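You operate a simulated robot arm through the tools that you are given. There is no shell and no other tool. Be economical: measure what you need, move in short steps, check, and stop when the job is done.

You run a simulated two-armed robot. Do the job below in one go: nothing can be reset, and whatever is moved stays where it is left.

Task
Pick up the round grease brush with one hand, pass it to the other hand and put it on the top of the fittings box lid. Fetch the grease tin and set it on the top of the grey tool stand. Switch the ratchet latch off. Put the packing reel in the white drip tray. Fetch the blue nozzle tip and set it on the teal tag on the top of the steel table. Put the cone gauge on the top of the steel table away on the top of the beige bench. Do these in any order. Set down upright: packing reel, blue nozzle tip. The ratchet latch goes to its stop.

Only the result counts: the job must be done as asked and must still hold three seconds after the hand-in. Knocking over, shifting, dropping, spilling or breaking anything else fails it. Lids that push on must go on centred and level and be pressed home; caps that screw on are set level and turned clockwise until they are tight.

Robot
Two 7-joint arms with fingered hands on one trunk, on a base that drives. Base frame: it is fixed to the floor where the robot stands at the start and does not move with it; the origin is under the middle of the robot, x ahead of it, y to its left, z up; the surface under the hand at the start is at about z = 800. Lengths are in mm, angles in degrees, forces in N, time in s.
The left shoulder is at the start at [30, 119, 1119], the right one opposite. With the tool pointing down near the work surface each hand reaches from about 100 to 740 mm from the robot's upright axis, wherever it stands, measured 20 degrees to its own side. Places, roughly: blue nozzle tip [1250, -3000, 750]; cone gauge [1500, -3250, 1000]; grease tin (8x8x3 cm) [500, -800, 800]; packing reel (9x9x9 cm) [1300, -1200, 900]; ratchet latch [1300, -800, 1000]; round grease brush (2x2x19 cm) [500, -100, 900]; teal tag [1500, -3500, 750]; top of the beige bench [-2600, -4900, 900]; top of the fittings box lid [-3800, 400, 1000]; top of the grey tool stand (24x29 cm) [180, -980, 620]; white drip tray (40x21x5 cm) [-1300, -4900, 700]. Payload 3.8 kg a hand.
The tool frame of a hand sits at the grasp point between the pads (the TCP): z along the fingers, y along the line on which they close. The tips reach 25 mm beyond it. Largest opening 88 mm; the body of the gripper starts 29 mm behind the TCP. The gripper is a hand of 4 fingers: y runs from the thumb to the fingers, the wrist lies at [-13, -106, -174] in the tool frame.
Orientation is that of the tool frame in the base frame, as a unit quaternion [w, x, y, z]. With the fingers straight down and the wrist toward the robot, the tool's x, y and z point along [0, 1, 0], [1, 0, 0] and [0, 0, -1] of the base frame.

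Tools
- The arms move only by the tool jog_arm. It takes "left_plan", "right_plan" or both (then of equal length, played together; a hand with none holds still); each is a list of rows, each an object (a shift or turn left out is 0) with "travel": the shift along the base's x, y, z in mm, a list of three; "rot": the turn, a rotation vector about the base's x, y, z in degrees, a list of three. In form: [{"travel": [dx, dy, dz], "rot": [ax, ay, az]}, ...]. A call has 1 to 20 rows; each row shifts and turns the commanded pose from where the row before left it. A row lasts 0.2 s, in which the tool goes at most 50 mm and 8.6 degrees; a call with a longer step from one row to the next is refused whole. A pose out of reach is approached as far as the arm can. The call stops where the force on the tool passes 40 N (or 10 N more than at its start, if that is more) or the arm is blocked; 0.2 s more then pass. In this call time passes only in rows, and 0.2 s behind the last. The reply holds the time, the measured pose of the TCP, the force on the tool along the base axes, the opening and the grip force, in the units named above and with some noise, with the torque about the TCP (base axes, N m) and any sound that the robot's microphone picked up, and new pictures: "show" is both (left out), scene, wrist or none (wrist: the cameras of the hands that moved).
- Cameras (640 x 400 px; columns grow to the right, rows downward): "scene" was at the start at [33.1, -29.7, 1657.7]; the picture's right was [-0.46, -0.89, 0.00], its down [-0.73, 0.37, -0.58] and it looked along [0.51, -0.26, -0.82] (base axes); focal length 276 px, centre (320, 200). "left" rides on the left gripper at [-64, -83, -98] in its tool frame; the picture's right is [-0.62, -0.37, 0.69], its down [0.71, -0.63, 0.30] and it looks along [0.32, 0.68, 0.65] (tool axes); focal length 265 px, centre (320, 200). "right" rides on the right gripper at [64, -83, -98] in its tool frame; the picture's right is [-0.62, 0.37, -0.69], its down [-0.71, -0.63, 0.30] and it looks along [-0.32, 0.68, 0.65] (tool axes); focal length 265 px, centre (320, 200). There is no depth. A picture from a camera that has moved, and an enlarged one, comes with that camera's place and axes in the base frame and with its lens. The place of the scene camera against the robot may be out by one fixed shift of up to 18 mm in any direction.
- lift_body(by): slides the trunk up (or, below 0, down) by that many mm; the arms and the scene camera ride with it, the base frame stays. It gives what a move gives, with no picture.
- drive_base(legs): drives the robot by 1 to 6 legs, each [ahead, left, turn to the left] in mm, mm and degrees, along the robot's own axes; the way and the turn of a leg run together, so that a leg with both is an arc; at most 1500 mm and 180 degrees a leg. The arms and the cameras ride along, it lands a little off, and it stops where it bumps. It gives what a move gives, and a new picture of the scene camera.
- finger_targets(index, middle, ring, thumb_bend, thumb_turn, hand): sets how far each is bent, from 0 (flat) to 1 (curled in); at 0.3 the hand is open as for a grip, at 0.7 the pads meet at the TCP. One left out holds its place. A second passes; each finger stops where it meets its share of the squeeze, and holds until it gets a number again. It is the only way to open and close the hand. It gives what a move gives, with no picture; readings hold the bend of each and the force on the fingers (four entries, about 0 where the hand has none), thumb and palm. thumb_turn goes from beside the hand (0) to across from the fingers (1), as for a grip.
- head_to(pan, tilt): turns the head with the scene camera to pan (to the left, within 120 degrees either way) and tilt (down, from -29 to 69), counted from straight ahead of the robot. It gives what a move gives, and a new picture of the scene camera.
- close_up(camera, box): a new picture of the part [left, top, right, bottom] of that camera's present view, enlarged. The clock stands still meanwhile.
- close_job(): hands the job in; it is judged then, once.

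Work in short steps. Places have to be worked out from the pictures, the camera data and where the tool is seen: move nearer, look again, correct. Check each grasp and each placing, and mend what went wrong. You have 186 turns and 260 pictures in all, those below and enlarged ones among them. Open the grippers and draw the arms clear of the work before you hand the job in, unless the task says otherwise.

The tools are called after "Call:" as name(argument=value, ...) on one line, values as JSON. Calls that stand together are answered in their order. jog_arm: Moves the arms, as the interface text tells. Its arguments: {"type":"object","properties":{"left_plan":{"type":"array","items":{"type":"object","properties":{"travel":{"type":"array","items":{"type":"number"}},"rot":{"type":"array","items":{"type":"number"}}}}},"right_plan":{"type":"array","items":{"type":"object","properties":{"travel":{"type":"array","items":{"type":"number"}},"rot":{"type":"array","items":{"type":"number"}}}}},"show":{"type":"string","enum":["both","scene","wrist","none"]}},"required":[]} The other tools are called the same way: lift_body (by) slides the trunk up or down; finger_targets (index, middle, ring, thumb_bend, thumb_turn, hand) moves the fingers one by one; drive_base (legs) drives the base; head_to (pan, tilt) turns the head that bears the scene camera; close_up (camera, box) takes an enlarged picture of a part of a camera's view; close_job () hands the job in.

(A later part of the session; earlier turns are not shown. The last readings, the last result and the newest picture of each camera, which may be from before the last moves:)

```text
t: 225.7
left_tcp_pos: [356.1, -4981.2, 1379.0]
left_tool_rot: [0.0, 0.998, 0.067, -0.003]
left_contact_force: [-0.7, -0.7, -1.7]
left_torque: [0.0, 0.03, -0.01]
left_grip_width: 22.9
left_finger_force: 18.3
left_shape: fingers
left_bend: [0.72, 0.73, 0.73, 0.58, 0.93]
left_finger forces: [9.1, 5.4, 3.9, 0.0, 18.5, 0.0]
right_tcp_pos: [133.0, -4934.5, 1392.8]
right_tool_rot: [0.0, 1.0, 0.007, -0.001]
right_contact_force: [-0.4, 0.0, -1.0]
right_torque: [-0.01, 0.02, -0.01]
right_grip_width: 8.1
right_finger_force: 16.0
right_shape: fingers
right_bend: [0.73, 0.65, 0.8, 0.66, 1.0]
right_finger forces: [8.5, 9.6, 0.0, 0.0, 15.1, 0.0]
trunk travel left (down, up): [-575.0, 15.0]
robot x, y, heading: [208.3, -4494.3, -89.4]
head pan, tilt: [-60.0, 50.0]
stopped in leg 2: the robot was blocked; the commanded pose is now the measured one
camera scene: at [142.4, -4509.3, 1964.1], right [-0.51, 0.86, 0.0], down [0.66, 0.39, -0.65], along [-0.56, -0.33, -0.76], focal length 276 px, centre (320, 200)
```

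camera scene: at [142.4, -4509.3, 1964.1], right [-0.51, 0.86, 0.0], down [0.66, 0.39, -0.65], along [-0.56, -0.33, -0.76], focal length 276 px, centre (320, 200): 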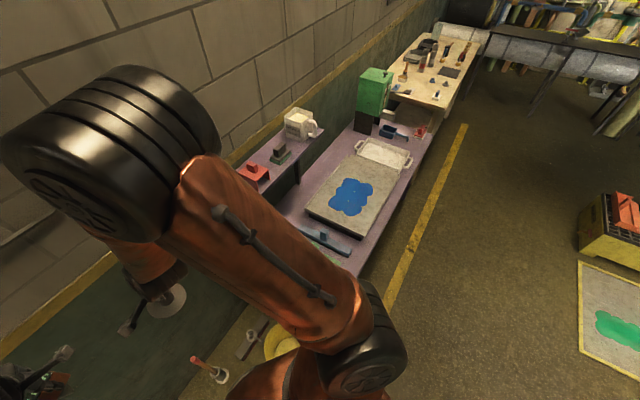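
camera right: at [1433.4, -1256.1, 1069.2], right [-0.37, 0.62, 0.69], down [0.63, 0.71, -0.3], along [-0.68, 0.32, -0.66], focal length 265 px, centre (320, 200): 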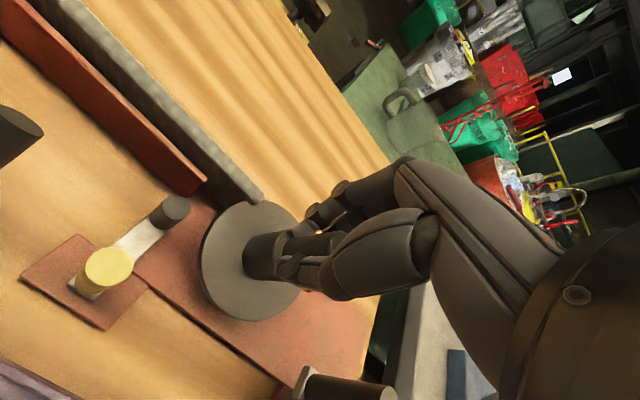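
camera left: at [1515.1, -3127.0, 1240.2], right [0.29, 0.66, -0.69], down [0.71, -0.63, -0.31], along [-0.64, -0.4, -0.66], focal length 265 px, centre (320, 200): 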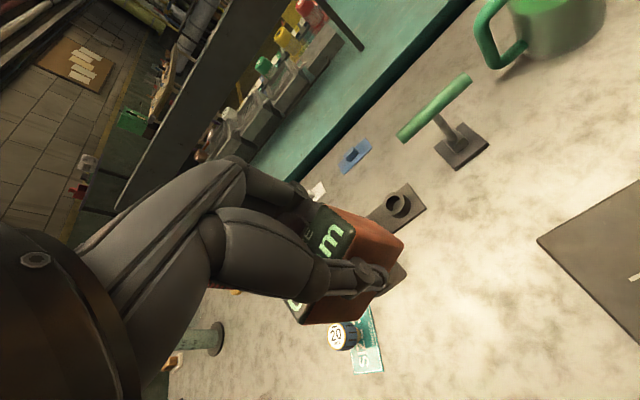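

Blocked — probably the bucket/sign at my front. Look down before moving.

Call:
head_to(pan=-30, tilt=69)

Call:
head_to(pan=25, tilt=69)

```text
t: 226.7
left_tcp_pos: [346.3, -4982.3, 1379.2]
left_tool_rot: [0.0, 0.998, 0.068, -0.001]
left_contact_force: [-0.7, -0.5, -0.2]
left_torque: [-0.02, 0.02, -0.01]
left_grip_width: 22.9
left_finger_force: 18.9
left_shape: fingers
left_bend: [0.72, 0.73, 0.73, 0.58, 0.93]
left_finger forces: [9.1, 5.4, 3.9, 0.0, 18.5, 0.0]
right_tcp_pos: [123.3, -4936.1, 1392.4]
right_tool_rot: [0.0, 1.0, 0.007, 0.002]
right_contact_force: [-0.1, 0.8, -0.5]
right_torque: [-0.03, -0.01, -0.02]
right_grip_width: 8.3
right_finger_force: 16.0
right_shape: fingers
right_bend: [0.73, 0.65, 0.8, 0.66, 1.0]
right_finger forces: [8.3, 9.5, 0.0, 0.1, 15.1, 0.0]
trunk travel left (down, up): [-575.0, 15.0]
robot x, y, heading: [211.0, -4495.9, -89.4]
head pan, tilt: [-30.0, 68.8]
camera scene: at [169.8, -4520.4, 1941.9], right [-0.87, 0.49, 0.0], down [0.46, 0.81, -0.36], along [-0.18, -0.32, -0.93], focal length 276 px, centre (320, 200)
```

scene: 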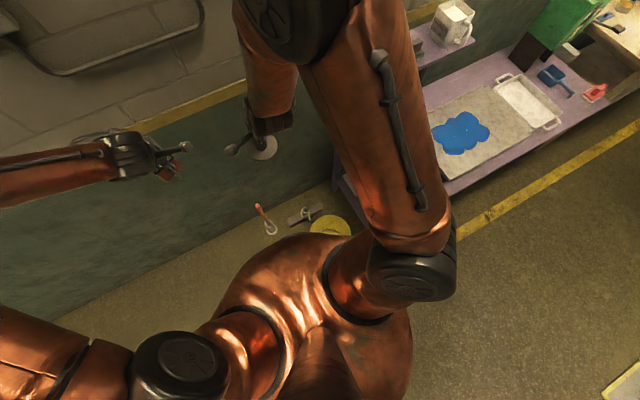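

```text
t: 227.9
left_tcp_pos: [347.4, -4983.3, 1379.2]
left_tool_rot: [-0.001, 0.998, 0.066, -0.001]
left_contact_force: [0.1, 0.7, -0.8]
left_torque: [0.0, 0.0, -0.03]
left_grip_width: 22.8
left_finger_force: 18.3
left_shape: fingers
left_bend: [0.72, 0.73, 0.73, 0.58, 0.93]
left_finger forces: [9.2, 5.5, 3.9, 0.0, 18.5, 0.1]
right_tcp_pos: [125.1, -4935.6, 1391.2]
right_tool_rot: [0.0, 1.0, 0.007, 0.001]
right_contact_force: [-0.8, -0.5, -1.1]
right_torque: [0.02, 0.01, -0.01]
right_grip_width: 8.3
right_finger_force: 17.1
right_shape: fingers
right_bend: [0.73, 0.65, 0.8, 0.66, 1.0]
right_finger forces: [8.4, 9.5, 0.0, 0.1, 15.1, 0.0]
trunk travel left (down, up): [-575.0, 15.0]
robot x, y, heading: [210.8, -4490.0, -89.7]
head pan, tilt: [25.0, 68.8]
camera scene: at [223.3, -4521.9, 1941.9], right [-0.9, -0.43, 0.0], down [-0.4, 0.84, -0.36], along [0.16, -0.33, -0.93], focal length 276 px, centre (320, 200)
```

scene: 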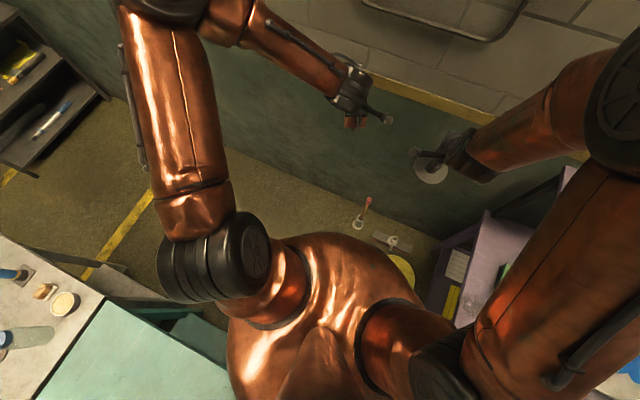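

The sign is likely touching my front edge. Back off 28 mm north and slide a little further.

Call:
drive_base(legs=[[-28, 0, 0], [0, -180, 0]])

```text
t: 229.8
left_tcp_pos: [170.9, -4957.5, 1378.6]
left_tool_rot: [-0.002, 0.998, 0.07, -0.002]
left_contact_force: [0.2, 0.6, -0.2]
left_torque: [0.0, 0.03, -0.01]
left_grip_width: 22.9
left_finger_force: 18.2
left_shape: fingers
left_bend: [0.72, 0.73, 0.73, 0.58, 0.93]
left_finger forces: [9.2, 5.4, 3.9, 0.0, 18.6, 0.1]
right_tcp_pos: [-54.2, -4911.5, 1391.2]
right_tool_rot: [0.0, 1.0, 0.008, 0.0]
right_contact_force: [-0.3, 0.1, -1.1]
right_torque: [-0.01, -0.02, 0.03]
right_grip_width: 7.9
right_finger_force: 16.6
right_shape: fingers
right_bend: [0.73, 0.65, 0.8, 0.66, 1.0]
right_finger forces: [8.4, 9.4, 0.1, 0.0, 15.1, 0.1]
trunk travel left (down, up): [-575.0, 15.0]
robot x, y, heading: [26.2, -4468.2, -89.6]
head pan, tilt: [25.0, 68.8]
camera scene: at [45.5, -4496.8, 1941.8], right [-0.9, -0.44, 0.0], down [-0.41, 0.84, -0.36], along [0.16, -0.33, -0.93], focal length 276 px, centre (320, 200)
```

scene: 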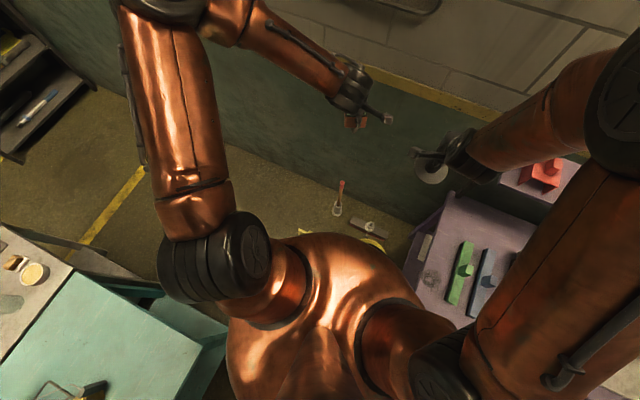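

Through. Move north a bit, look back at the sign, then drive on to the white tray.

Call:
drive_base(legs=[[-150, 0, -0.4], [0, -500, 0]])

Call:
head_to(pan=60, tilt=50)

```text
t: 233.8
left_tcp_pos: [-354.0, -4812.3, 1378.1]
left_tool_rot: [-0.001, 0.998, 0.065, -0.002]
left_contact_force: [1.1, -0.4, -1.1]
left_torque: [0.0, 0.02, 0.02]
left_grip_width: 22.8
left_finger_force: 18.5
left_shape: fingers
left_bend: [0.72, 0.73, 0.73, 0.58, 0.93]
left_finger forces: [9.1, 5.3, 3.9, 0.0, 18.5, 0.0]
right_tcp_pos: [-576.4, -4764.0, 1391.5]
right_tool_rot: [0.0, 1.0, 0.004, 0.001]
right_contact_force: [0.2, 0.0, -2.6]
right_torque: [-0.01, -0.01, 0.02]
right_grip_width: 8.3
right_finger_force: 16.2
right_shape: fingers
right_bend: [0.73, 0.65, 0.8, 0.66, 1.0]
right_finger forces: [8.3, 9.5, 0.0, 0.1, 15.1, 0.1]
trunk travel left (down, up): [-575.0, 15.0]
robot x, y, heading: [-487.7, -4324.2, -89.7]
head pan, tilt: [25.0, 68.8]
camera scene: at [-474.7, -4351.0, 1941.9], right [-0.9, -0.43, 0.0], down [-0.4, 0.84, -0.36], along [0.15, -0.33, -0.93], focal length 276 px, centre (320, 200)
```

scene: 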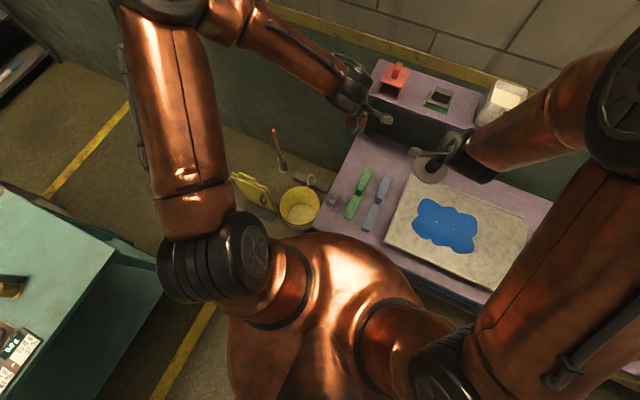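

```text
t: 234.8
left_tcp_pos: [-354.4, -4812.6, 1377.6]
left_tool_rot: [-0.001, 0.998, 0.065, -0.001]
left_contact_force: [-1.0, -0.8, -1.1]
left_torque: [-0.04, -0.01, -0.02]
left_grip_width: 22.8
left_finger_force: 18.9
left_shape: fingers
left_bend: [0.72, 0.73, 0.73, 0.58, 0.93]
left_finger forces: [9.2, 5.4, 3.9, 0.0, 18.5, 0.1]
right_tcp_pos: [-578.0, -4763.7, 1390.7]
right_tool_rot: [-0.001, 1.0, 0.004, 0.001]
right_contact_force: [-0.1, -1.0, -1.8]
right_torque: [-0.02, -0.01, 0.0]
right_grip_width: 8.0
right_finger_force: 16.7
right_shape: fingers
right_bend: [0.73, 0.65, 0.8, 0.66, 1.0]
right_finger forces: [8.4, 9.5, 0.0, 0.0, 15.1, 0.0]
trunk travel left (down, up): [-575.0, 15.0]
robot x, y, heading: [-486.3, -4325.1, -89.9]
head pan, tilt: [60.0, 50.0]
camera scene: at [-433.1, -4338.8, 1963.8], right [-0.5, -0.87, 0.0], down [-0.67, 0.38, -0.64], along [0.56, -0.32, -0.77], focal length 276 px, centre (320, 200)
```

scene: 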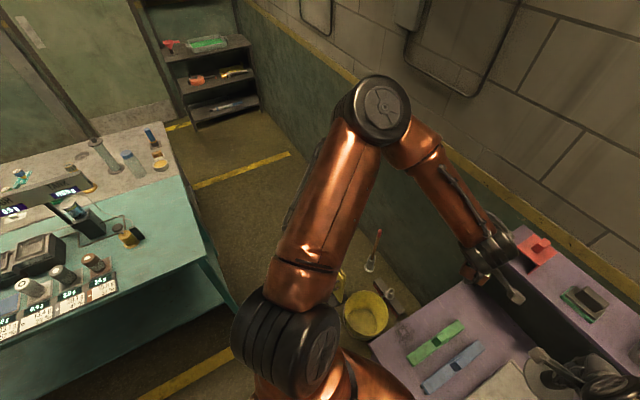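

Call:
head_to(pan=35, tilt=60)

Call:
close_up(camera="scene", box=[180, 120, 380, 245])

```text
t: 235.7
left_tcp_pos: [-354.2, -4812.4, 1379.8]
left_tool_rot: [-0.001, 0.998, 0.065, -0.002]
left_contact_force: [-0.3, 0.6, -1.5]
left_torque: [0.02, 0.04, -0.03]
left_grip_width: 23.0
left_finger_force: 18.7
left_shape: fingers
left_bend: [0.72, 0.73, 0.73, 0.58, 0.93]
left_finger forces: [9.1, 5.4, 4.0, 0.1, 18.5, 0.0]
right_tcp_pos: [-577.7, -4763.4, 1389.9]
right_tool_rot: [0.0, 1.0, 0.005, 0.001]
right_contact_force: [-0.4, -0.1, -1.4]
right_torque: [0.01, 0.0, -0.01]
right_grip_width: 8.2
right_finger_force: 16.9
right_shape: fingers
right_bend: [0.73, 0.65, 0.8, 0.66, 1.0]
right_finger forces: [8.3, 9.6, 0.1, 0.1, 15.1, 0.0]
trunk travel left (down, up): [-575.0, 15.0]
robot x, y, heading: [-484.8, -4321.4, -89.8]
head pan, tilt: [35.0, 60.0]
camera scene: at [-461.5, -4354.8, 1951.3], right [-0.82, -0.58, 0.0], down [-0.5, 0.71, -0.5], along [0.29, -0.41, -0.87], focal length 276 px, centre (320, 200)
```

scene: 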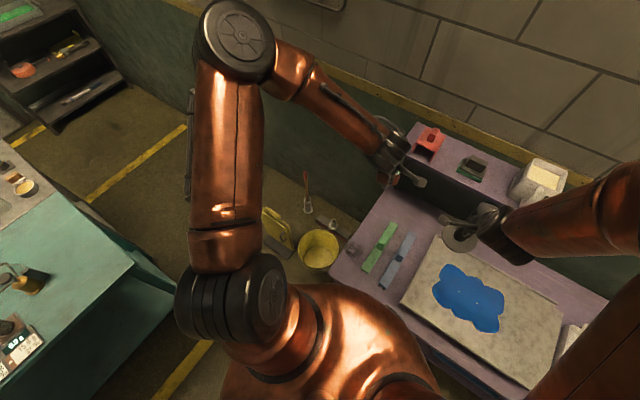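

```text
3.20 times, centred on (280, 182) of scene
camera zoom: at [-461.5, -4354.8, 1951.3], right [-0.82, -0.58, 0.0], down [-0.5, 0.71, -0.5], along [0.29, -0.41, -0.87], focal length 882 px, centre (448, 256)
```

zoom: 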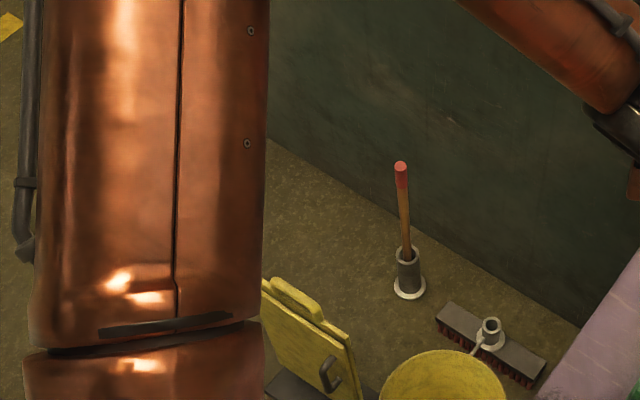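

The yellow can still stands. Continue to the white tray.

Call:
drive_base(legs=[[0, -670, 0]])

Call:
head_to(pan=-15, tilt=55)

Call:
close_up(camera="right", box=[0, 0, 640, 400])

```text
t: 239.4
left_tcp_pos: [-1011.1, -4817.2, 1377.3]
left_tool_rot: [-0.001, 0.998, 0.068, -0.002]
left_contact_force: [-0.9, 0.5, -2.4]
left_torque: [0.0, -0.01, -0.03]
left_grip_width: 22.6
left_finger_force: 18.1
left_shape: fingers
left_bend: [0.72, 0.73, 0.73, 0.58, 0.93]
left_finger forces: [9.0, 5.4, 3.9, 0.0, 18.5, 0.0]
right_tcp_pos: [-1233.9, -4768.8, 1391.5]
right_tool_rot: [0.0, 1.0, 0.007, 0.001]
right_contact_force: [-0.3, -0.4, -1.4]
right_torque: [-0.01, 0.02, 0.01]
right_grip_width: 8.1
right_finger_force: 16.3
right_shape: fingers
right_bend: [0.73, 0.65, 0.8, 0.66, 1.0]
right_finger forces: [8.4, 9.5, 0.0, 0.1, 15.1, 0.1]
trunk travel left (down, up): [-575.0, 15.0]
robot x, y, heading: [-1148.2, -4326.7, -89.3]
head pan, tilt: [35.0, 60.0]
camera scene: at [-1120.1, -4359.4, 1951.3], right [-0.81, -0.58, 0.0], down [-0.5, 0.7, -0.5], along [0.29, -0.41, -0.87], focal length 276 px, centre (320, 200)
```

scene: 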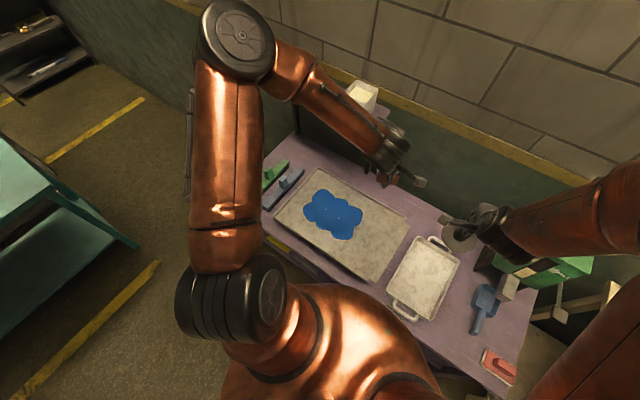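

```text
t: 240.6
left_tcp_pos: [-1011.4, -4816.1, 1379.1]
left_tool_rot: [-0.001, 0.998, 0.068, -0.002]
left_contact_force: [-1.0, -0.1, -1.1]
left_torque: [-0.04, 0.01, -0.02]
left_grip_width: 22.8
left_finger_force: 18.6
left_shape: fingers
left_bend: [0.72, 0.73, 0.73, 0.58, 0.93]
left_finger forces: [9.1, 5.4, 3.9, 0.0, 18.5, 0.0]
right_tcp_pos: [-1235.3, -4769.3, 1391.4]
right_tool_rot: [0.0, 1.0, 0.009, 0.001]
right_contact_force: [-1.0, 0.0, -1.3]
right_torque: [0.01, -0.01, 0.0]
right_grip_width: 8.0
right_finger_force: 16.6
right_shape: fingers
right_bend: [0.73, 0.65, 0.8, 0.66, 1.0]
right_finger forces: [8.4, 9.7, 0.0, 0.0, 15.0, 0.0]
trunk travel left (down, up): [-575.0, 15.0]
robot x, y, heading: [-1149.8, -4329.4, -89.7]
head pan, tilt: [-15.0, 55.0]
camera scene: at [-1177.6, -4375.1, 1957.3], right [-0.97, 0.25, 0.0], down [0.2, 0.79, -0.57], along [-0.14, -0.56, -0.82], focal length 276 px, centre (320, 200)
```

scene: 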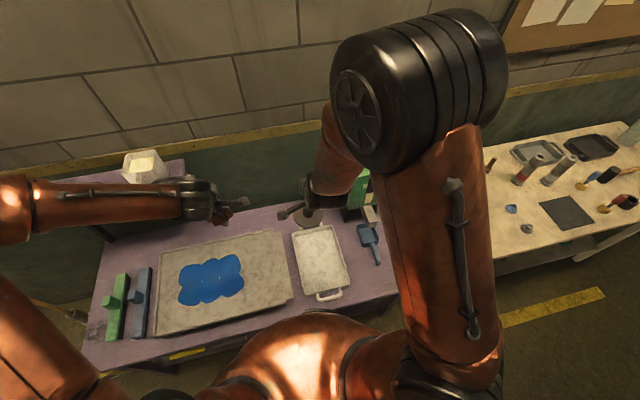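

```text
1.00 times, centred on (320, 200) of right (not enlarged: the box is as wide or as high as the picture)
camera zoom: at [-1171.0, -4685.2, 1489.9], right [-0.62, -0.38, 0.69], down [-0.72, 0.62, -0.31], along [-0.31, -0.69, -0.65], focal length 265 px, centre (320, 200)
```

zoom: 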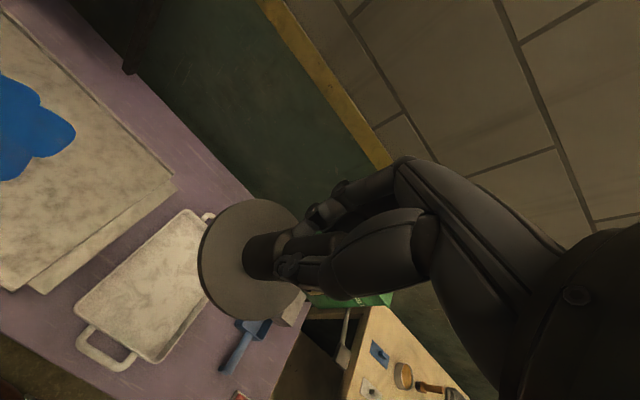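

Tray roughly at (−1290,−4865). Lower the trunk 330 mm and move the right hand above the tray, then re-measure.

Call:
lift_body(by=-330)

Call:
jog_arm(right_plan=[{"travel": [-20, -30, -20]}, {"travel": [-20, -30, -20]}], show="both")

```text
t: 243.8
left_tcp_pos: [-1011.3, -4816.2, 1049.2]
left_tool_rot: [-0.001, 0.998, 0.069, -0.002]
left_contact_force: [-0.3, -0.4, -0.3]
left_torque: [0.0, 0.01, -0.01]
left_grip_width: 23.0
left_finger_force: 17.8
left_shape: fingers
left_bend: [0.72, 0.73, 0.73, 0.58, 0.93]
left_finger forces: [9.0, 5.4, 3.9, 0.0, 18.6, 0.1]
right_tcp_pos: [-1235.1, -4768.8, 1061.0]
right_tool_rot: [0.0, 1.0, 0.007, 0.001]
right_contact_force: [0.0, 0.6, -1.9]
right_torque: [-0.02, 0.01, 0.01]
right_grip_width: 8.3
right_finger_force: 16.1
right_shape: fingers
right_bend: [0.73, 0.65, 0.8, 0.66, 1.0]
right_finger forces: [8.4, 9.6, 0.1, 0.1, 15.2, 0.0]
trunk travel left (down, up): [-245.0, 345.0]
robot x, y, heading: [-1151.1, -4329.0, -89.3]
head pan, tilt: [-15.0, 55.0]
```

```text
t: 244.4
left_tcp_pos: [-1011.9, -4815.8, 1048.3]
left_tool_rot: [0.0, 0.998, 0.068, -0.002]
left_contact_force: [-0.2, 0.6, -0.9]
left_torque: [0.02, 0.0, -0.03]
left_grip_width: 22.6
left_finger_force: 18.7
left_shape: fingers
left_bend: [0.72, 0.73, 0.73, 0.58, 0.93]
left_finger forces: [9.1, 5.4, 3.9, 0.0, 18.6, 0.0]
right_tcp_pos: [-1274.7, -4830.3, 1022.3]
right_tool_rot: [0.0, 1.0, 0.008, 0.002]
right_contact_force: [0.6, -0.4, -1.5]
right_torque: [0.02, 0.05, 0.0]
right_grip_width: 8.0
right_finger_force: 16.8
right_shape: fingers
right_bend: [0.73, 0.72, 0.8, 0.66, 1.0]
right_finger forces: [8.3, 9.6, 0.0, 0.0, 15.2, 0.0]
trunk travel left (down, up): [-245.0, 345.0]
robot x, y, heading: [-1148.4, -4325.7, -89.6]
head pan, tilt: [-15.0, 55.0]
camera scene: at [-1178.8, -4375.8, 1627.3], right [-0.97, 0.25, 0.0], down [0.2, 0.79, -0.57], along [-0.14, -0.55, -0.82], focal length 276 px, centre (320, 200)
camera right: at [-1211.4, -4746.5, 1120.6], right [-0.62, -0.38, 0.69], down [-0.72, 0.62, -0.31], along [-0.31, -0.69, -0.66], focal length 265 px, centre (320, 200)
```

scene: 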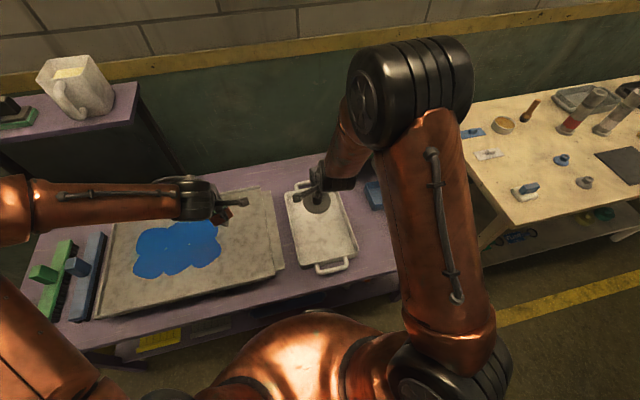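
right: 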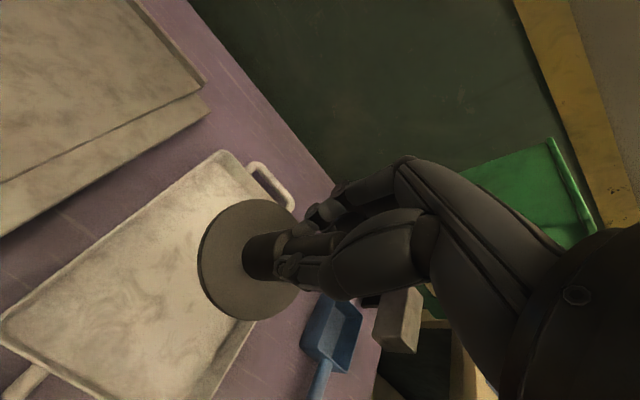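

Tray spans x −1402…−1183, y −4737…−5025; centre ≈(−1290,−4880). Move over the centre and descend partway.

Call:
jog_arm(right_plan=[{"travel": [-10, -25, -20]}, {"travel": [-5, -22, -40]}, {"travel": [0, 0, -45]}, {"travel": [0, 0, -45]}], show="both")

```text
t: 245.4
left_tcp_pos: [-1012.5, -4816.7, 1048.3]
left_tool_rot: [-0.002, 0.998, 0.068, -0.002]
left_contact_force: [-0.2, -0.2, -1.2]
left_torque: [0.0, 0.01, -0.03]
left_grip_width: 23.1
left_finger_force: 18.3
left_shape: fingers
left_bend: [0.72, 0.73, 0.73, 0.58, 0.93]
left_finger forces: [9.0, 5.3, 3.8, 0.0, 18.5, 0.0]
right_tcp_pos: [-1287.7, -4876.9, 874.0]
right_tool_rot: [-0.001, 1.0, 0.008, 0.002]
right_contact_force: [0.1, 0.4, -1.4]
right_torque: [-0.02, 0.0, -0.02]
right_grip_width: 7.9
right_finger_force: 16.9
right_shape: fingers
right_bend: [0.73, 0.72, 0.8, 0.66, 1.0]
right_finger forces: [8.4, 9.6, 0.0, 0.0, 15.1, 0.0]
trunk travel left (down, up): [-245.0, 345.0]
robot x, y, heading: [-1146.7, -4328.4, -89.6]
head pan, tilt: [-15.0, 55.0]
camera scene: at [-1178.5, -4376.3, 1627.3], right [-0.97, 0.25, 0.0], down [0.2, 0.79, -0.57], along [-0.14, -0.55, -0.82], focal length 276 px, centre (320, 200)
camera right: at [-1225.0, -4793.2, 972.8], right [-0.62, -0.38, 0.69], down [-0.72, 0.62, -0.31], along [-0.31, -0.69, -0.66], focal length 265 px, centre (320, 200)
```

scene: 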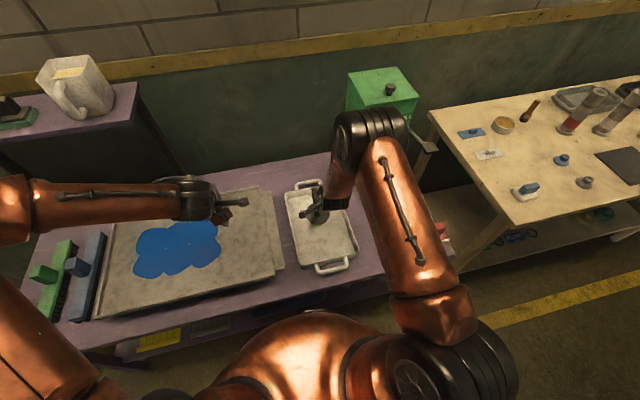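
right: 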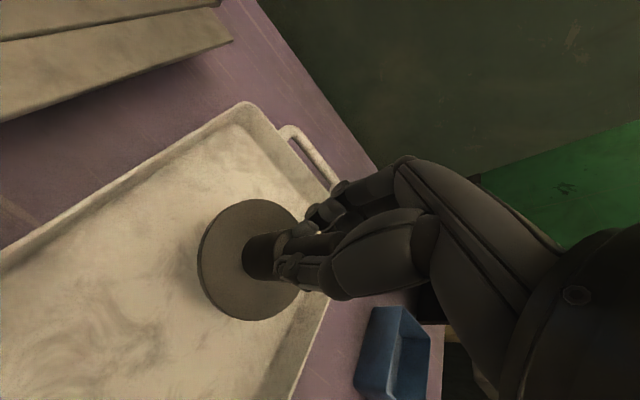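

Centred over the tray. Descend to near the tray floor, then gently to contact.

Call:
jog_arm(right_plan=[{"travel": [-8, 0, -35]}, {"travel": [0, 0, -30]}, {"travel": [0, 0, -10]}], show="wrist")

Call:
jog_arm(right_plan=[{"travel": [0, 0, -5]}, {"travel": [0, 0, -4]}, {"travel": [0, 0, -4]}, {"travel": [0, 0, -4]}], show="none")

```text
t: 246.2
left_tcp_pos: [-1012.2, -4816.5, 1049.1]
left_tool_rot: [-0.001, 0.998, 0.068, -0.002]
left_contact_force: [-0.3, 0.2, -1.2]
left_torque: [0.0, -0.04, -0.01]
left_grip_width: 23.0
left_finger_force: 18.8
left_shape: fingers
left_bend: [0.72, 0.73, 0.73, 0.58, 0.93]
left_finger forces: [9.1, 5.4, 3.9, 0.1, 18.5, 0.0]
right_tcp_pos: [-1298.8, -4876.3, 799.2]
right_tool_rot: [0.001, 1.0, 0.007, 0.002]
right_contact_force: [-0.2, -0.9, 1.8]
right_torque: [0.07, -0.01, -0.03]
right_grip_width: 7.7
right_finger_force: 16.9
right_shape: fingers
right_bend: [0.73, 0.72, 0.8, 0.66, 1.0]
right_finger forces: [9.5, 10.0, 0.1, 0.1, 15.3, 0.0]
trunk travel left (down, up): [-245.0, 345.0]
robot x, y, heading: [-1145.8, -4326.8, -89.4]
head pan, tilt: [-15.0, 55.0]
camera right: at [-1234.4, -4792.5, 897.9], right [-0.62, -0.38, 0.69], down [-0.72, 0.62, -0.31], along [-0.31, -0.69, -0.65], focal length 265 px, centre (320, 200)
```

right: 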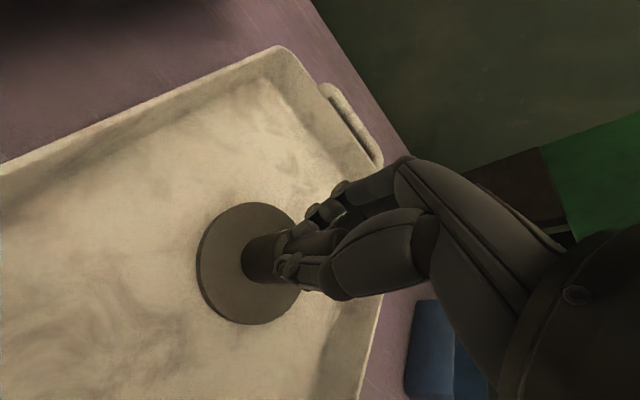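

```text
t: 246.8
left_tcp_pos: [-1011.3, -4816.0, 1048.9]
left_tool_rot: [-0.001, 0.998, 0.068, -0.002]
left_contact_force: [-0.7, 0.5, -0.9]
left_torque: [-0.02, 0.02, -0.01]
left_grip_width: 22.8
left_finger_force: 18.7
left_shape: fingers
left_bend: [0.72, 0.73, 0.73, 0.58, 0.93]
left_finger forces: [9.2, 5.4, 4.0, 0.1, 18.5, 0.1]
right_tcp_pos: [-1297.6, -4881.1, 796.5]
right_tool_rot: [0.01, 1.0, 0.006, 0.002]
right_contact_force: [-0.4, 6.1, 23.6]
right_torque: [0.69, -0.08, 0.04]
right_grip_width: 8.0
right_finger_force: 30.1
right_shape: fingers
right_bend: [0.73, 0.72, 0.8, 0.71, 1.0]
right_finger forces: [8.3, 9.8, 0.1, 0.1, 41.5, 0.0]
trunk travel left (down, up): [-245.0, 345.0]
robot x, y, heading: [-1147.3, -4330.4, -89.4]
head pan, tilt: [-15.0, 55.0]
stopped in row 3 (right hand): the force on the tool passed its limit at 47 N (the readings are from after the stop); the commanded pose is now the measured one
```

Contact made (floor of tray at TCP≈799). Relieve 3 mm, check, then release.

Call:
jog_arm(right_plan=[{"travel": [0, 2, 2]}, {}], show="wrist")

```text
t: 247.4
left_tcp_pos: [-1011.4, -4816.1, 1049.9]
left_tool_rot: [-0.001, 0.998, 0.068, -0.001]
left_contact_force: [-0.3, -0.3, -0.7]
left_torque: [-0.01, 0.0, 0.02]
left_grip_width: 22.7
left_finger_force: 17.7
left_shape: fingers
left_bend: [0.72, 0.73, 0.73, 0.58, 0.93]
left_finger forces: [9.1, 5.4, 3.9, 0.0, 18.5, 0.0]
right_tcp_pos: [-1298.1, -4879.2, 795.2]
right_tool_rot: [0.007, 1.0, 0.007, 0.001]
right_contact_force: [-0.4, -2.5, 12.6]
right_torque: [0.21, -0.03, 0.01]
right_grip_width: 7.5
right_finger_force: 24.8
right_shape: fingers
right_bend: [0.73, 0.65, 0.8, 0.71, 1.0]
right_finger forces: [10.2, 12.2, 0.1, 0.1, 26.4, 0.0]
trunk travel left (down, up): [-245.0, 345.0]
robot x, y, heading: [-1150.6, -4328.8, -89.2]
head pan, tilt: [-15.0, 55.0]
camera right: at [-1234.5, -4793.7, 893.6], right [-0.62, -0.37, 0.7], down [-0.72, 0.62, -0.32], along [-0.31, -0.7, -0.64], focal length 265 px, centre (320, 200)
```

right: 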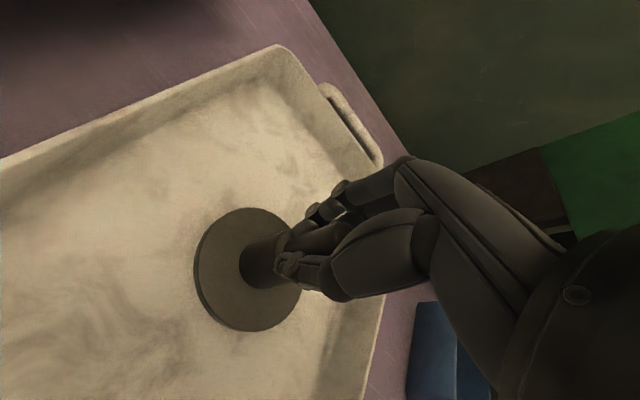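

Standing flat in the tray. Release and lift.

Call:
finger_targets(hand="right", index=0.35, middle=0.35, ring=0.35, thumb_bend=0.35)

Call:
jog_arm(right_plan=[{"travel": [0, 0, 20]}, {"travel": [0, 0, 40]}, {"travel": [0, 0, 45]}, {"travel": [0, 0, 45]}, {"travel": [0, 30, 40]}, {"travel": [0, 40, 30]}], show="both")

```text
t: 248.4
left_tcp_pos: [-1012.0, -4816.7, 1048.5]
left_tool_rot: [-0.001, 0.998, 0.068, -0.002]
left_contact_force: [0.0, 0.7, -0.6]
left_torque: [-0.01, -0.03, 0.01]
left_grip_width: 22.7
left_finger_force: 18.3
left_shape: fingers
left_bend: [0.72, 0.73, 0.73, 0.58, 0.93]
left_finger forces: [9.2, 5.4, 4.0, 0.1, 18.5, 0.1]
right_tcp_pos: [-1298.4, -4879.3, 794.9]
right_tool_rot: [0.005, 1.0, 0.007, 0.002]
right_contact_force: [0.3, -0.7, 0.2]
right_torque: [0.0, 0.0, 0.02]
right_grip_width: 73.6
right_finger_force: 0.0
right_shape: fingers
right_bend: [0.35, 0.35, 0.35, 0.35, 0.98]
right_finger forces: [0.0, 0.0, 0.0, 0.1, 0.1, 0.0]
trunk travel left (down, up): [-245.0, 345.0]
robot x, y, heading: [-1147.9, -4328.4, -89.7]
head pan, tilt: [-15.0, 55.0]
```

```text
t: 249.8
left_tcp_pos: [-1011.6, -4815.5, 1049.3]
left_tool_rot: [0.0, 0.998, 0.067, -0.002]
left_contact_force: [0.2, 0.5, -0.8]
left_torque: [0.01, 0.02, 0.02]
left_grip_width: 22.8
left_finger_force: 18.7
left_shape: fingers
left_bend: [0.72, 0.73, 0.73, 0.58, 0.93]
left_finger forces: [9.2, 5.3, 3.9, 0.1, 18.4, 0.0]
right_tcp_pos: [-1294.6, -4805.6, 1014.6]
right_tool_rot: [0.007, 1.0, 0.007, 0.001]
right_contact_force: [0.3, 0.3, 0.3]
right_torque: [-0.01, -0.01, 0.02]
right_grip_width: 74.3
right_finger_force: 0.1
right_shape: fingers
right_bend: [0.35, 0.35, 0.35, 0.35, 0.98]
right_finger forces: [0.1, 0.1, 0.0, 0.1, 0.0, 0.0]
trunk travel left (down, up): [-245.0, 345.0]
robot x, y, heading: [-1146.3, -4326.9, -89.5]
head pan, tilt: [-15.0, 55.0]
camera scene: at [-1178.1, -4373.1, 1627.4], right [-0.97, 0.25, 0.0], down [0.2, 0.79, -0.57], along [-0.14, -0.56, -0.82], focal length 276 px, centre (320, 200)
camera right: at [-1232.5, -4720.6, 1112.8], right [-0.62, -0.37, 0.7], down [-0.72, 0.62, -0.31], along [-0.31, -0.7, -0.65], focal length 265 px, centre (320, 200)
```

scene: 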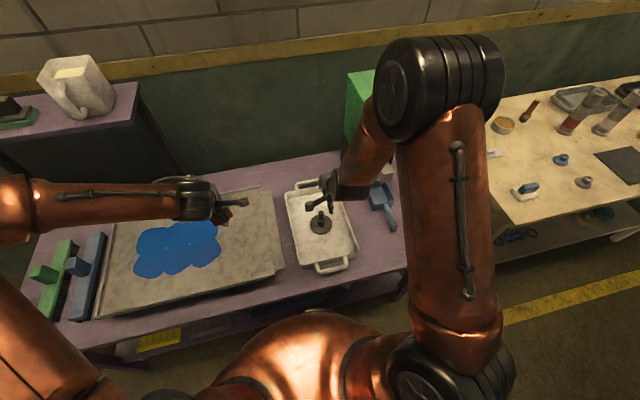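
right: 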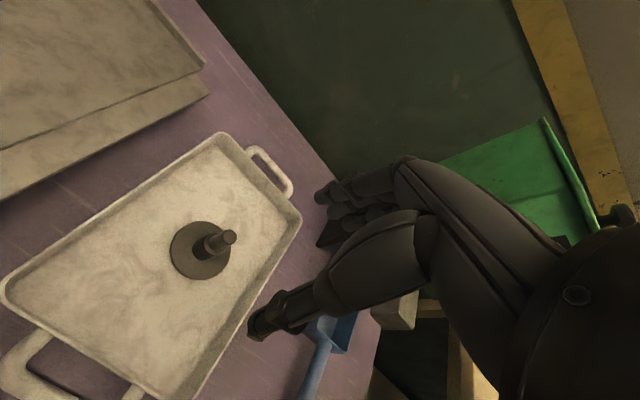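

Reel stands upright in the tray. Raise trunk and drive on to the beige bench, then survey free space.

Call:
lift_body(by=180)

Call:
drive_base(legs=[[0, -1050, 0]])

Call:
head_to(pan=10, tilt=50)

Call:
close_up(camera="left", box=[0, 0, 640, 400])

```text
t: 251.8
left_tcp_pos: [-1010.4, -4816.6, 1227.6]
left_tool_rot: [0.0, 0.998, 0.068, -0.002]
left_contact_force: [-0.3, 0.3, -0.3]
left_torque: [-0.01, 0.01, -0.01]
left_grip_width: 22.5
left_finger_force: 18.1
left_shape: fingers
left_bend: [0.72, 0.73, 0.73, 0.58, 0.93]
left_finger forces: [9.2, 5.4, 3.9, 0.0, 18.5, 0.0]
right_tcp_pos: [-1295.7, -4807.2, 1194.6]
right_tool_rot: [0.005, 1.0, 0.006, 0.002]
right_contact_force: [-0.1, -0.6, 0.7]
right_torque: [0.0, 0.01, -0.01]
right_grip_width: 73.7
right_finger_force: 0.0
right_shape: fingers
right_bend: [0.35, 0.35, 0.35, 0.35, 0.98]
right_finger forces: [0.1, 0.1, 0.0, 0.0, 0.0, 0.0]
trunk travel left (down, up): [-425.0, 165.0]
robot x, y, heading: [-1146.7, -4330.3, -89.4]
head pan, tilt: [-15.0, 55.0]
```

```text
t: 257.3
left_tcp_pos: [-2080.7, -4832.5, 1228.4]
left_tool_rot: [-0.001, 0.997, 0.075, -0.002]
left_contact_force: [0.1, 0.2, -1.0]
left_torque: [-0.04, 0.0, 0.02]
left_grip_width: 22.8
left_finger_force: 18.3
left_shape: fingers
left_bend: [0.72, 0.73, 0.73, 0.58, 0.93]
left_finger forces: [9.2, 5.3, 3.9, 0.1, 18.4, 0.1]
right_tcp_pos: [-2365.0, -4828.0, 1193.9]
right_tool_rot: [0.007, 1.0, 0.014, 0.001]
right_contact_force: [-0.8, 0.4, 0.2]
right_torque: [-0.02, 0.02, -0.01]
right_grip_width: 74.1
right_finger_force: 0.1
right_shape: fingers
right_bend: [0.35, 0.35, 0.35, 0.35, 0.98]
right_finger forces: [0.0, 0.0, 0.1, 0.0, 0.0, 0.0]
trunk travel left (down, up): [-425.0, 165.0]
robot x, y, heading: [-2223.5, -4344.4, -88.7]
head pan, tilt: [-15.0, 55.0]
camera scene: at [-2253.0, -4393.4, 1807.4], right [-0.97, 0.24, 0.0], down [0.19, 0.8, -0.57], along [-0.14, -0.56, -0.82], focal length 276 px, centre (320, 200)
```

scene: 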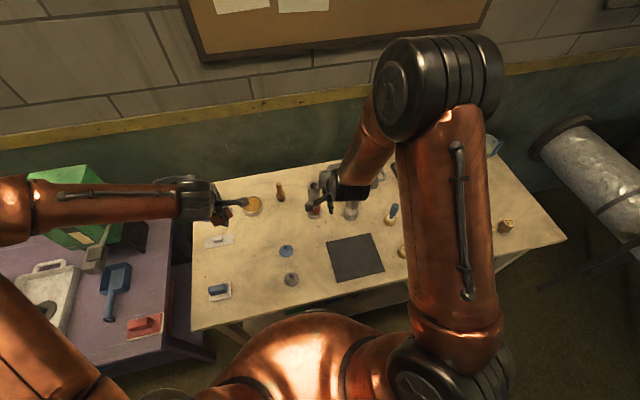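

```text
t: 258.2
left_tcp_pos: [-2080.7, -4832.8, 1229.1]
left_tool_rot: [-0.001, 0.997, 0.074, -0.002]
left_contact_force: [-0.5, 0.3, -0.8]
left_torque: [0.01, -0.02, 0.0]
left_grip_width: 22.8
left_finger_force: 18.8
left_shape: fingers
left_bend: [0.72, 0.73, 0.73, 0.58, 0.93]
left_finger forces: [9.3, 5.3, 3.9, 0.1, 18.5, 0.0]
right_tcp_pos: [-2364.2, -4826.8, 1193.6]
right_tool_rot: [0.006, 1.0, 0.014, 0.001]
right_contact_force: [0.0, -0.4, 0.2]
right_torque: [-0.01, 0.01, -0.04]
right_grip_width: 73.7
right_finger_force: 0.1
right_shape: fingers
right_bend: [0.35, 0.35, 0.35, 0.35, 0.98]
right_finger forces: [0.0, 0.0, 0.0, 0.0, 0.0, 0.0]
trunk travel left (down, up): [-425.0, 165.0]
robot x, y, heading: [-2224.8, -4343.4, -88.6]
head pan, tilt: [10.0, 50.0]
camera scene: at [-2220.8, -4398.8, 1813.8], right [-0.98, -0.2, 0.0], down [-0.15, 0.75, -0.64], along [0.13, -0.63, -0.77], focal length 276 px, centre (320, 200)
```

scene: 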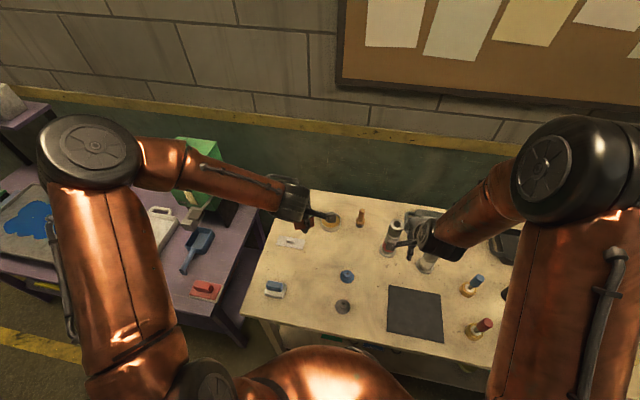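

```text
1.00 times, centred on (320, 200) of left (not enlarged: the box is as wide or as high as the picture)
camera zoom: at [-2156.2, -4760.3, 1328.4], right [-0.67, 0.27, -0.69], down [0.61, 0.73, -0.31], along [0.42, -0.63, -0.66], focal length 265 px, centre (320, 200)
```

zoom: 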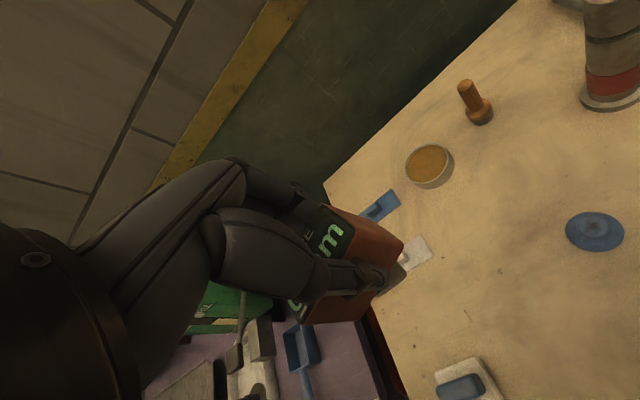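

Bench top z≈830; a free spot is at about (−2125,−4888). Move the left hand there and descend, keeping an eye on neighbours.

Call:
jog_arm(left_plan=[{"travel": [-22, -28, -30]}, {"travel": [-22, -27, -35]}, {"travel": [0, 0, -45]}, {"travel": [0, 0, -45]}, {"travel": [0, 0, -45]}], show="both")

```text
t: 259.4
left_tcp_pos: [-2123.6, -4889.8, 1029.1]
left_tool_rot: [-0.001, 0.997, 0.075, 0.0]
left_contact_force: [-0.2, -0.3, -1.9]
left_torque: [0.0, 0.02, 0.01]
left_grip_width: 22.6
left_finger_force: 18.6
left_shape: fingers
left_bend: [0.72, 0.73, 0.74, 0.58, 0.93]
left_finger forces: [9.2, 5.4, 3.8, 0.1, 18.4, 0.0]
right_tcp_pos: [-2364.1, -4827.8, 1194.6]
right_tool_rot: [0.007, 1.0, 0.014, 0.002]
right_contact_force: [1.1, -0.8, -0.3]
right_torque: [0.04, 0.0, -0.02]
right_grip_width: 73.6
right_finger_force: 0.0
right_shape: fingers
right_bend: [0.35, 0.35, 0.35, 0.35, 0.98]
right_finger forces: [0.1, 0.0, 0.0, 0.0, 0.0, 0.0]
trunk travel left (down, up): [-425.0, 165.0]
robot x, y, heading: [-2222.0, -4346.2, -88.6]
head pan, tilt: [10.0, 50.0]
camera scene: at [-2220.9, -4399.5, 1813.8], right [-0.98, -0.2, 0.0], down [-0.15, 0.75, -0.64], along [0.13, -0.63, -0.77], focal length 276 px, centre (320, 200)
camera left: at [-2199.7, -4816.8, 1129.1], right [-0.67, 0.27, -0.69], down [0.61, 0.73, -0.3], along [0.42, -0.63, -0.66], focal length 265 px, centre (320, 200)
```

scene: 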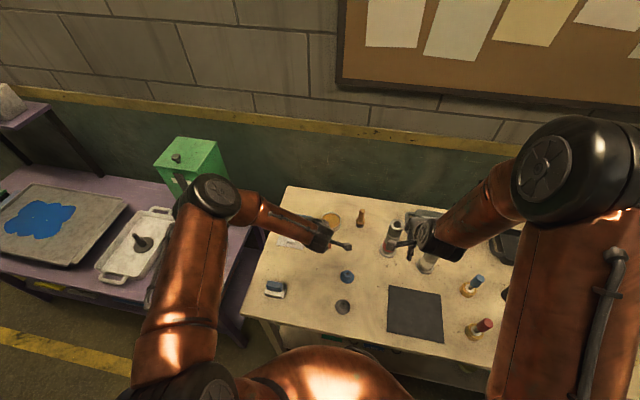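
left: 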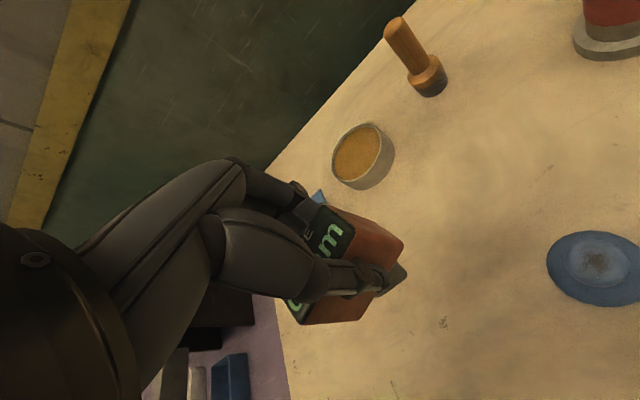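

Spot is clear. Descend to just above, then gently to contact.

Call:
jog_arm(left_plan=[{"travel": [0, 0, -45]}, {"travel": [0, 0, -40]}, {"travel": [0, 0, -20]}], show="wrist")

Call:
jog_arm(left_plan=[{"travel": [0, 0, -4]}, {"travel": [0, 0, -4]}, {"travel": [0, 0, -4]}], show="none")

```text
t: 260.2
left_tcp_pos: [-2126.0, -4888.1, 928.8]
left_tool_rot: [0.003, 0.997, 0.076, -0.002]
left_contact_force: [0.3, -4.2, 32.4]
left_torque: [0.02, -0.06, -0.04]
left_grip_width: 22.2
left_finger_force: 24.4
left_shape: fingers
left_bend: [0.74, 0.74, 0.75, 0.59, 0.92]
left_finger forces: [11.4, 8.3, 4.9, 0.0, 24.6, 0.1]
right_tcp_pos: [-2365.5, -4825.7, 1195.2]
right_tool_rot: [0.008, 1.0, 0.014, 0.002]
right_contact_force: [-0.9, -0.3, 0.3]
right_torque: [-0.02, -0.01, -0.02]
right_grip_width: 73.5
right_finger_force: 0.0
right_shape: fingers
right_bend: [0.35, 0.35, 0.35, 0.35, 0.98]
right_finger forces: [0.0, 0.0, 0.1, 0.0, 0.0, 0.0]
trunk travel left (down, up): [-425.0, 165.0]
robot x, y, heading: [-2228.0, -4348.2, -88.3]
head pan, tilt: [10.0, 50.0]
camera left: at [-2201.2, -4814.9, 1027.7], right [-0.67, 0.27, -0.69], down [0.61, 0.73, -0.31], along [0.42, -0.63, -0.65], focal length 265 px, centre (320, 200)
```

left: 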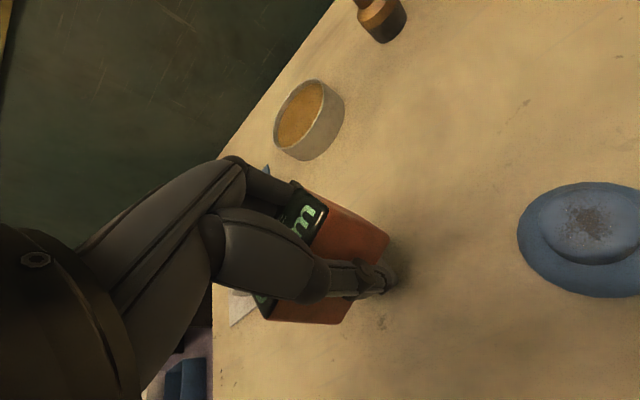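

```text
t: 260.8
left_tcp_pos: [-2124.2, -4893.1, 922.6]
left_tool_rot: [0.006, 0.997, 0.076, -0.002]
left_contact_force: [1.0, -0.4, 19.2]
left_torque: [0.28, 0.03, -0.02]
left_grip_width: 22.6
left_finger_force: 28.6
left_shape: fingers
left_bend: [0.74, 0.75, 0.74, 0.56, 0.91]
left_finger forces: [8.3, 26.0, 2.7, 0.1, 20.7, 0.0]
right_tcp_pos: [-2364.7, -4825.5, 1194.4]
right_tool_rot: [0.006, 1.0, 0.014, 0.002]
right_contact_force: [0.2, 1.2, 0.2]
right_torque: [0.03, 0.01, 0.0]
right_grip_width: 74.0
right_finger_force: 0.0
right_shape: fingers
right_bend: [0.35, 0.35, 0.35, 0.35, 0.98]
right_finger forces: [0.0, 0.0, 0.1, 0.0, 0.1, 0.0]
trunk travel left (down, up): [-425.0, 165.0]
robot x, y, heading: [-2221.9, -4348.3, -88.4]
head pan, tilt: [10.0, 50.0]
stopped in row 2 (left hand): the force on the tool passed its limit at 46 N (the readings are from after the stop); the commanded pose is now the measured one
```

It touched at z≈930 already. Unload 4 mm and inspect uprightness before releasing.

Call:
jog_arm(left_plan=[{"travel": [0, 2, 2]}, {"travel": [0, 1, 1]}], show="wrist")

Call:
close_up(camera="left", box=[200, 140, 440, 290])

```text
t: 261.4
left_tcp_pos: [-2125.5, -4886.9, 923.5]
left_tool_rot: [0.004, 0.997, 0.075, -0.001]
left_contact_force: [0.1, -1.6, 9.4]
left_torque: [-0.01, 0.03, -0.02]
left_grip_width: 22.9
left_finger_force: 28.3
left_shape: fingers
left_bend: [0.74, 0.75, 0.74, 0.57, 0.91]
left_finger forces: [9.0, 25.1, 3.2, 0.1, 19.0, 0.1]
right_tcp_pos: [-2365.8, -4826.7, 1195.2]
right_tool_rot: [0.008, 1.0, 0.013, 0.002]
right_contact_force: [0.6, 0.2, 0.4]
right_torque: [0.01, 0.02, 0.02]
right_grip_width: 74.0
right_finger_force: 0.1
right_shape: fingers
right_bend: [0.35, 0.35, 0.35, 0.35, 0.98]
right_finger forces: [0.1, 0.1, 0.0, 0.0, 0.1, 0.1]
trunk travel left (down, up): [-425.0, 165.0]
robot x, y, heading: [-2222.9, -4344.7, -88.5]
head pan, tilt: [10.0, 50.0]
camera left: at [-2200.3, -4814.0, 1023.2], right [-0.67, 0.27, -0.69], down [0.61, 0.73, -0.31], along [0.42, -0.63, -0.65], focal length 265 px, centre (320, 200)
```

left: 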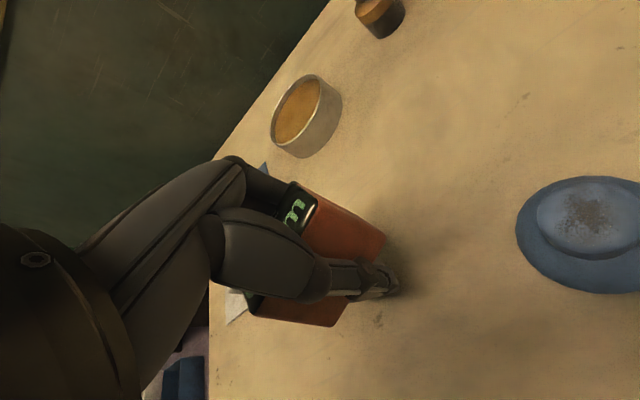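

```text
2.67 times, centred on (320, 215) of left
camera zoom: at [-2200.3, -4814.0, 1023.2], right [-0.67, 0.27, -0.69], down [0.61, 0.73, -0.31], along [0.42, -0.63, -0.65], focal length 708 px, centre (320, 160)
```

zoom: 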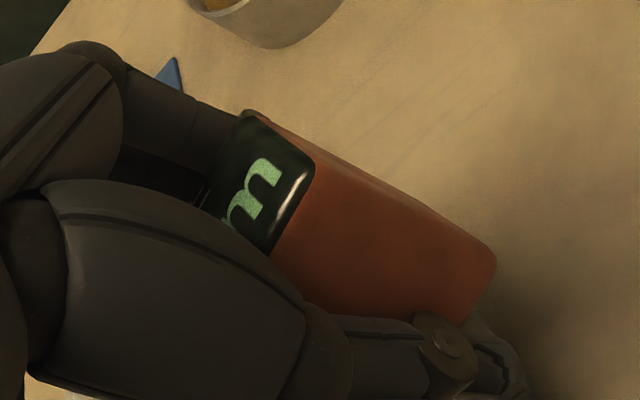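

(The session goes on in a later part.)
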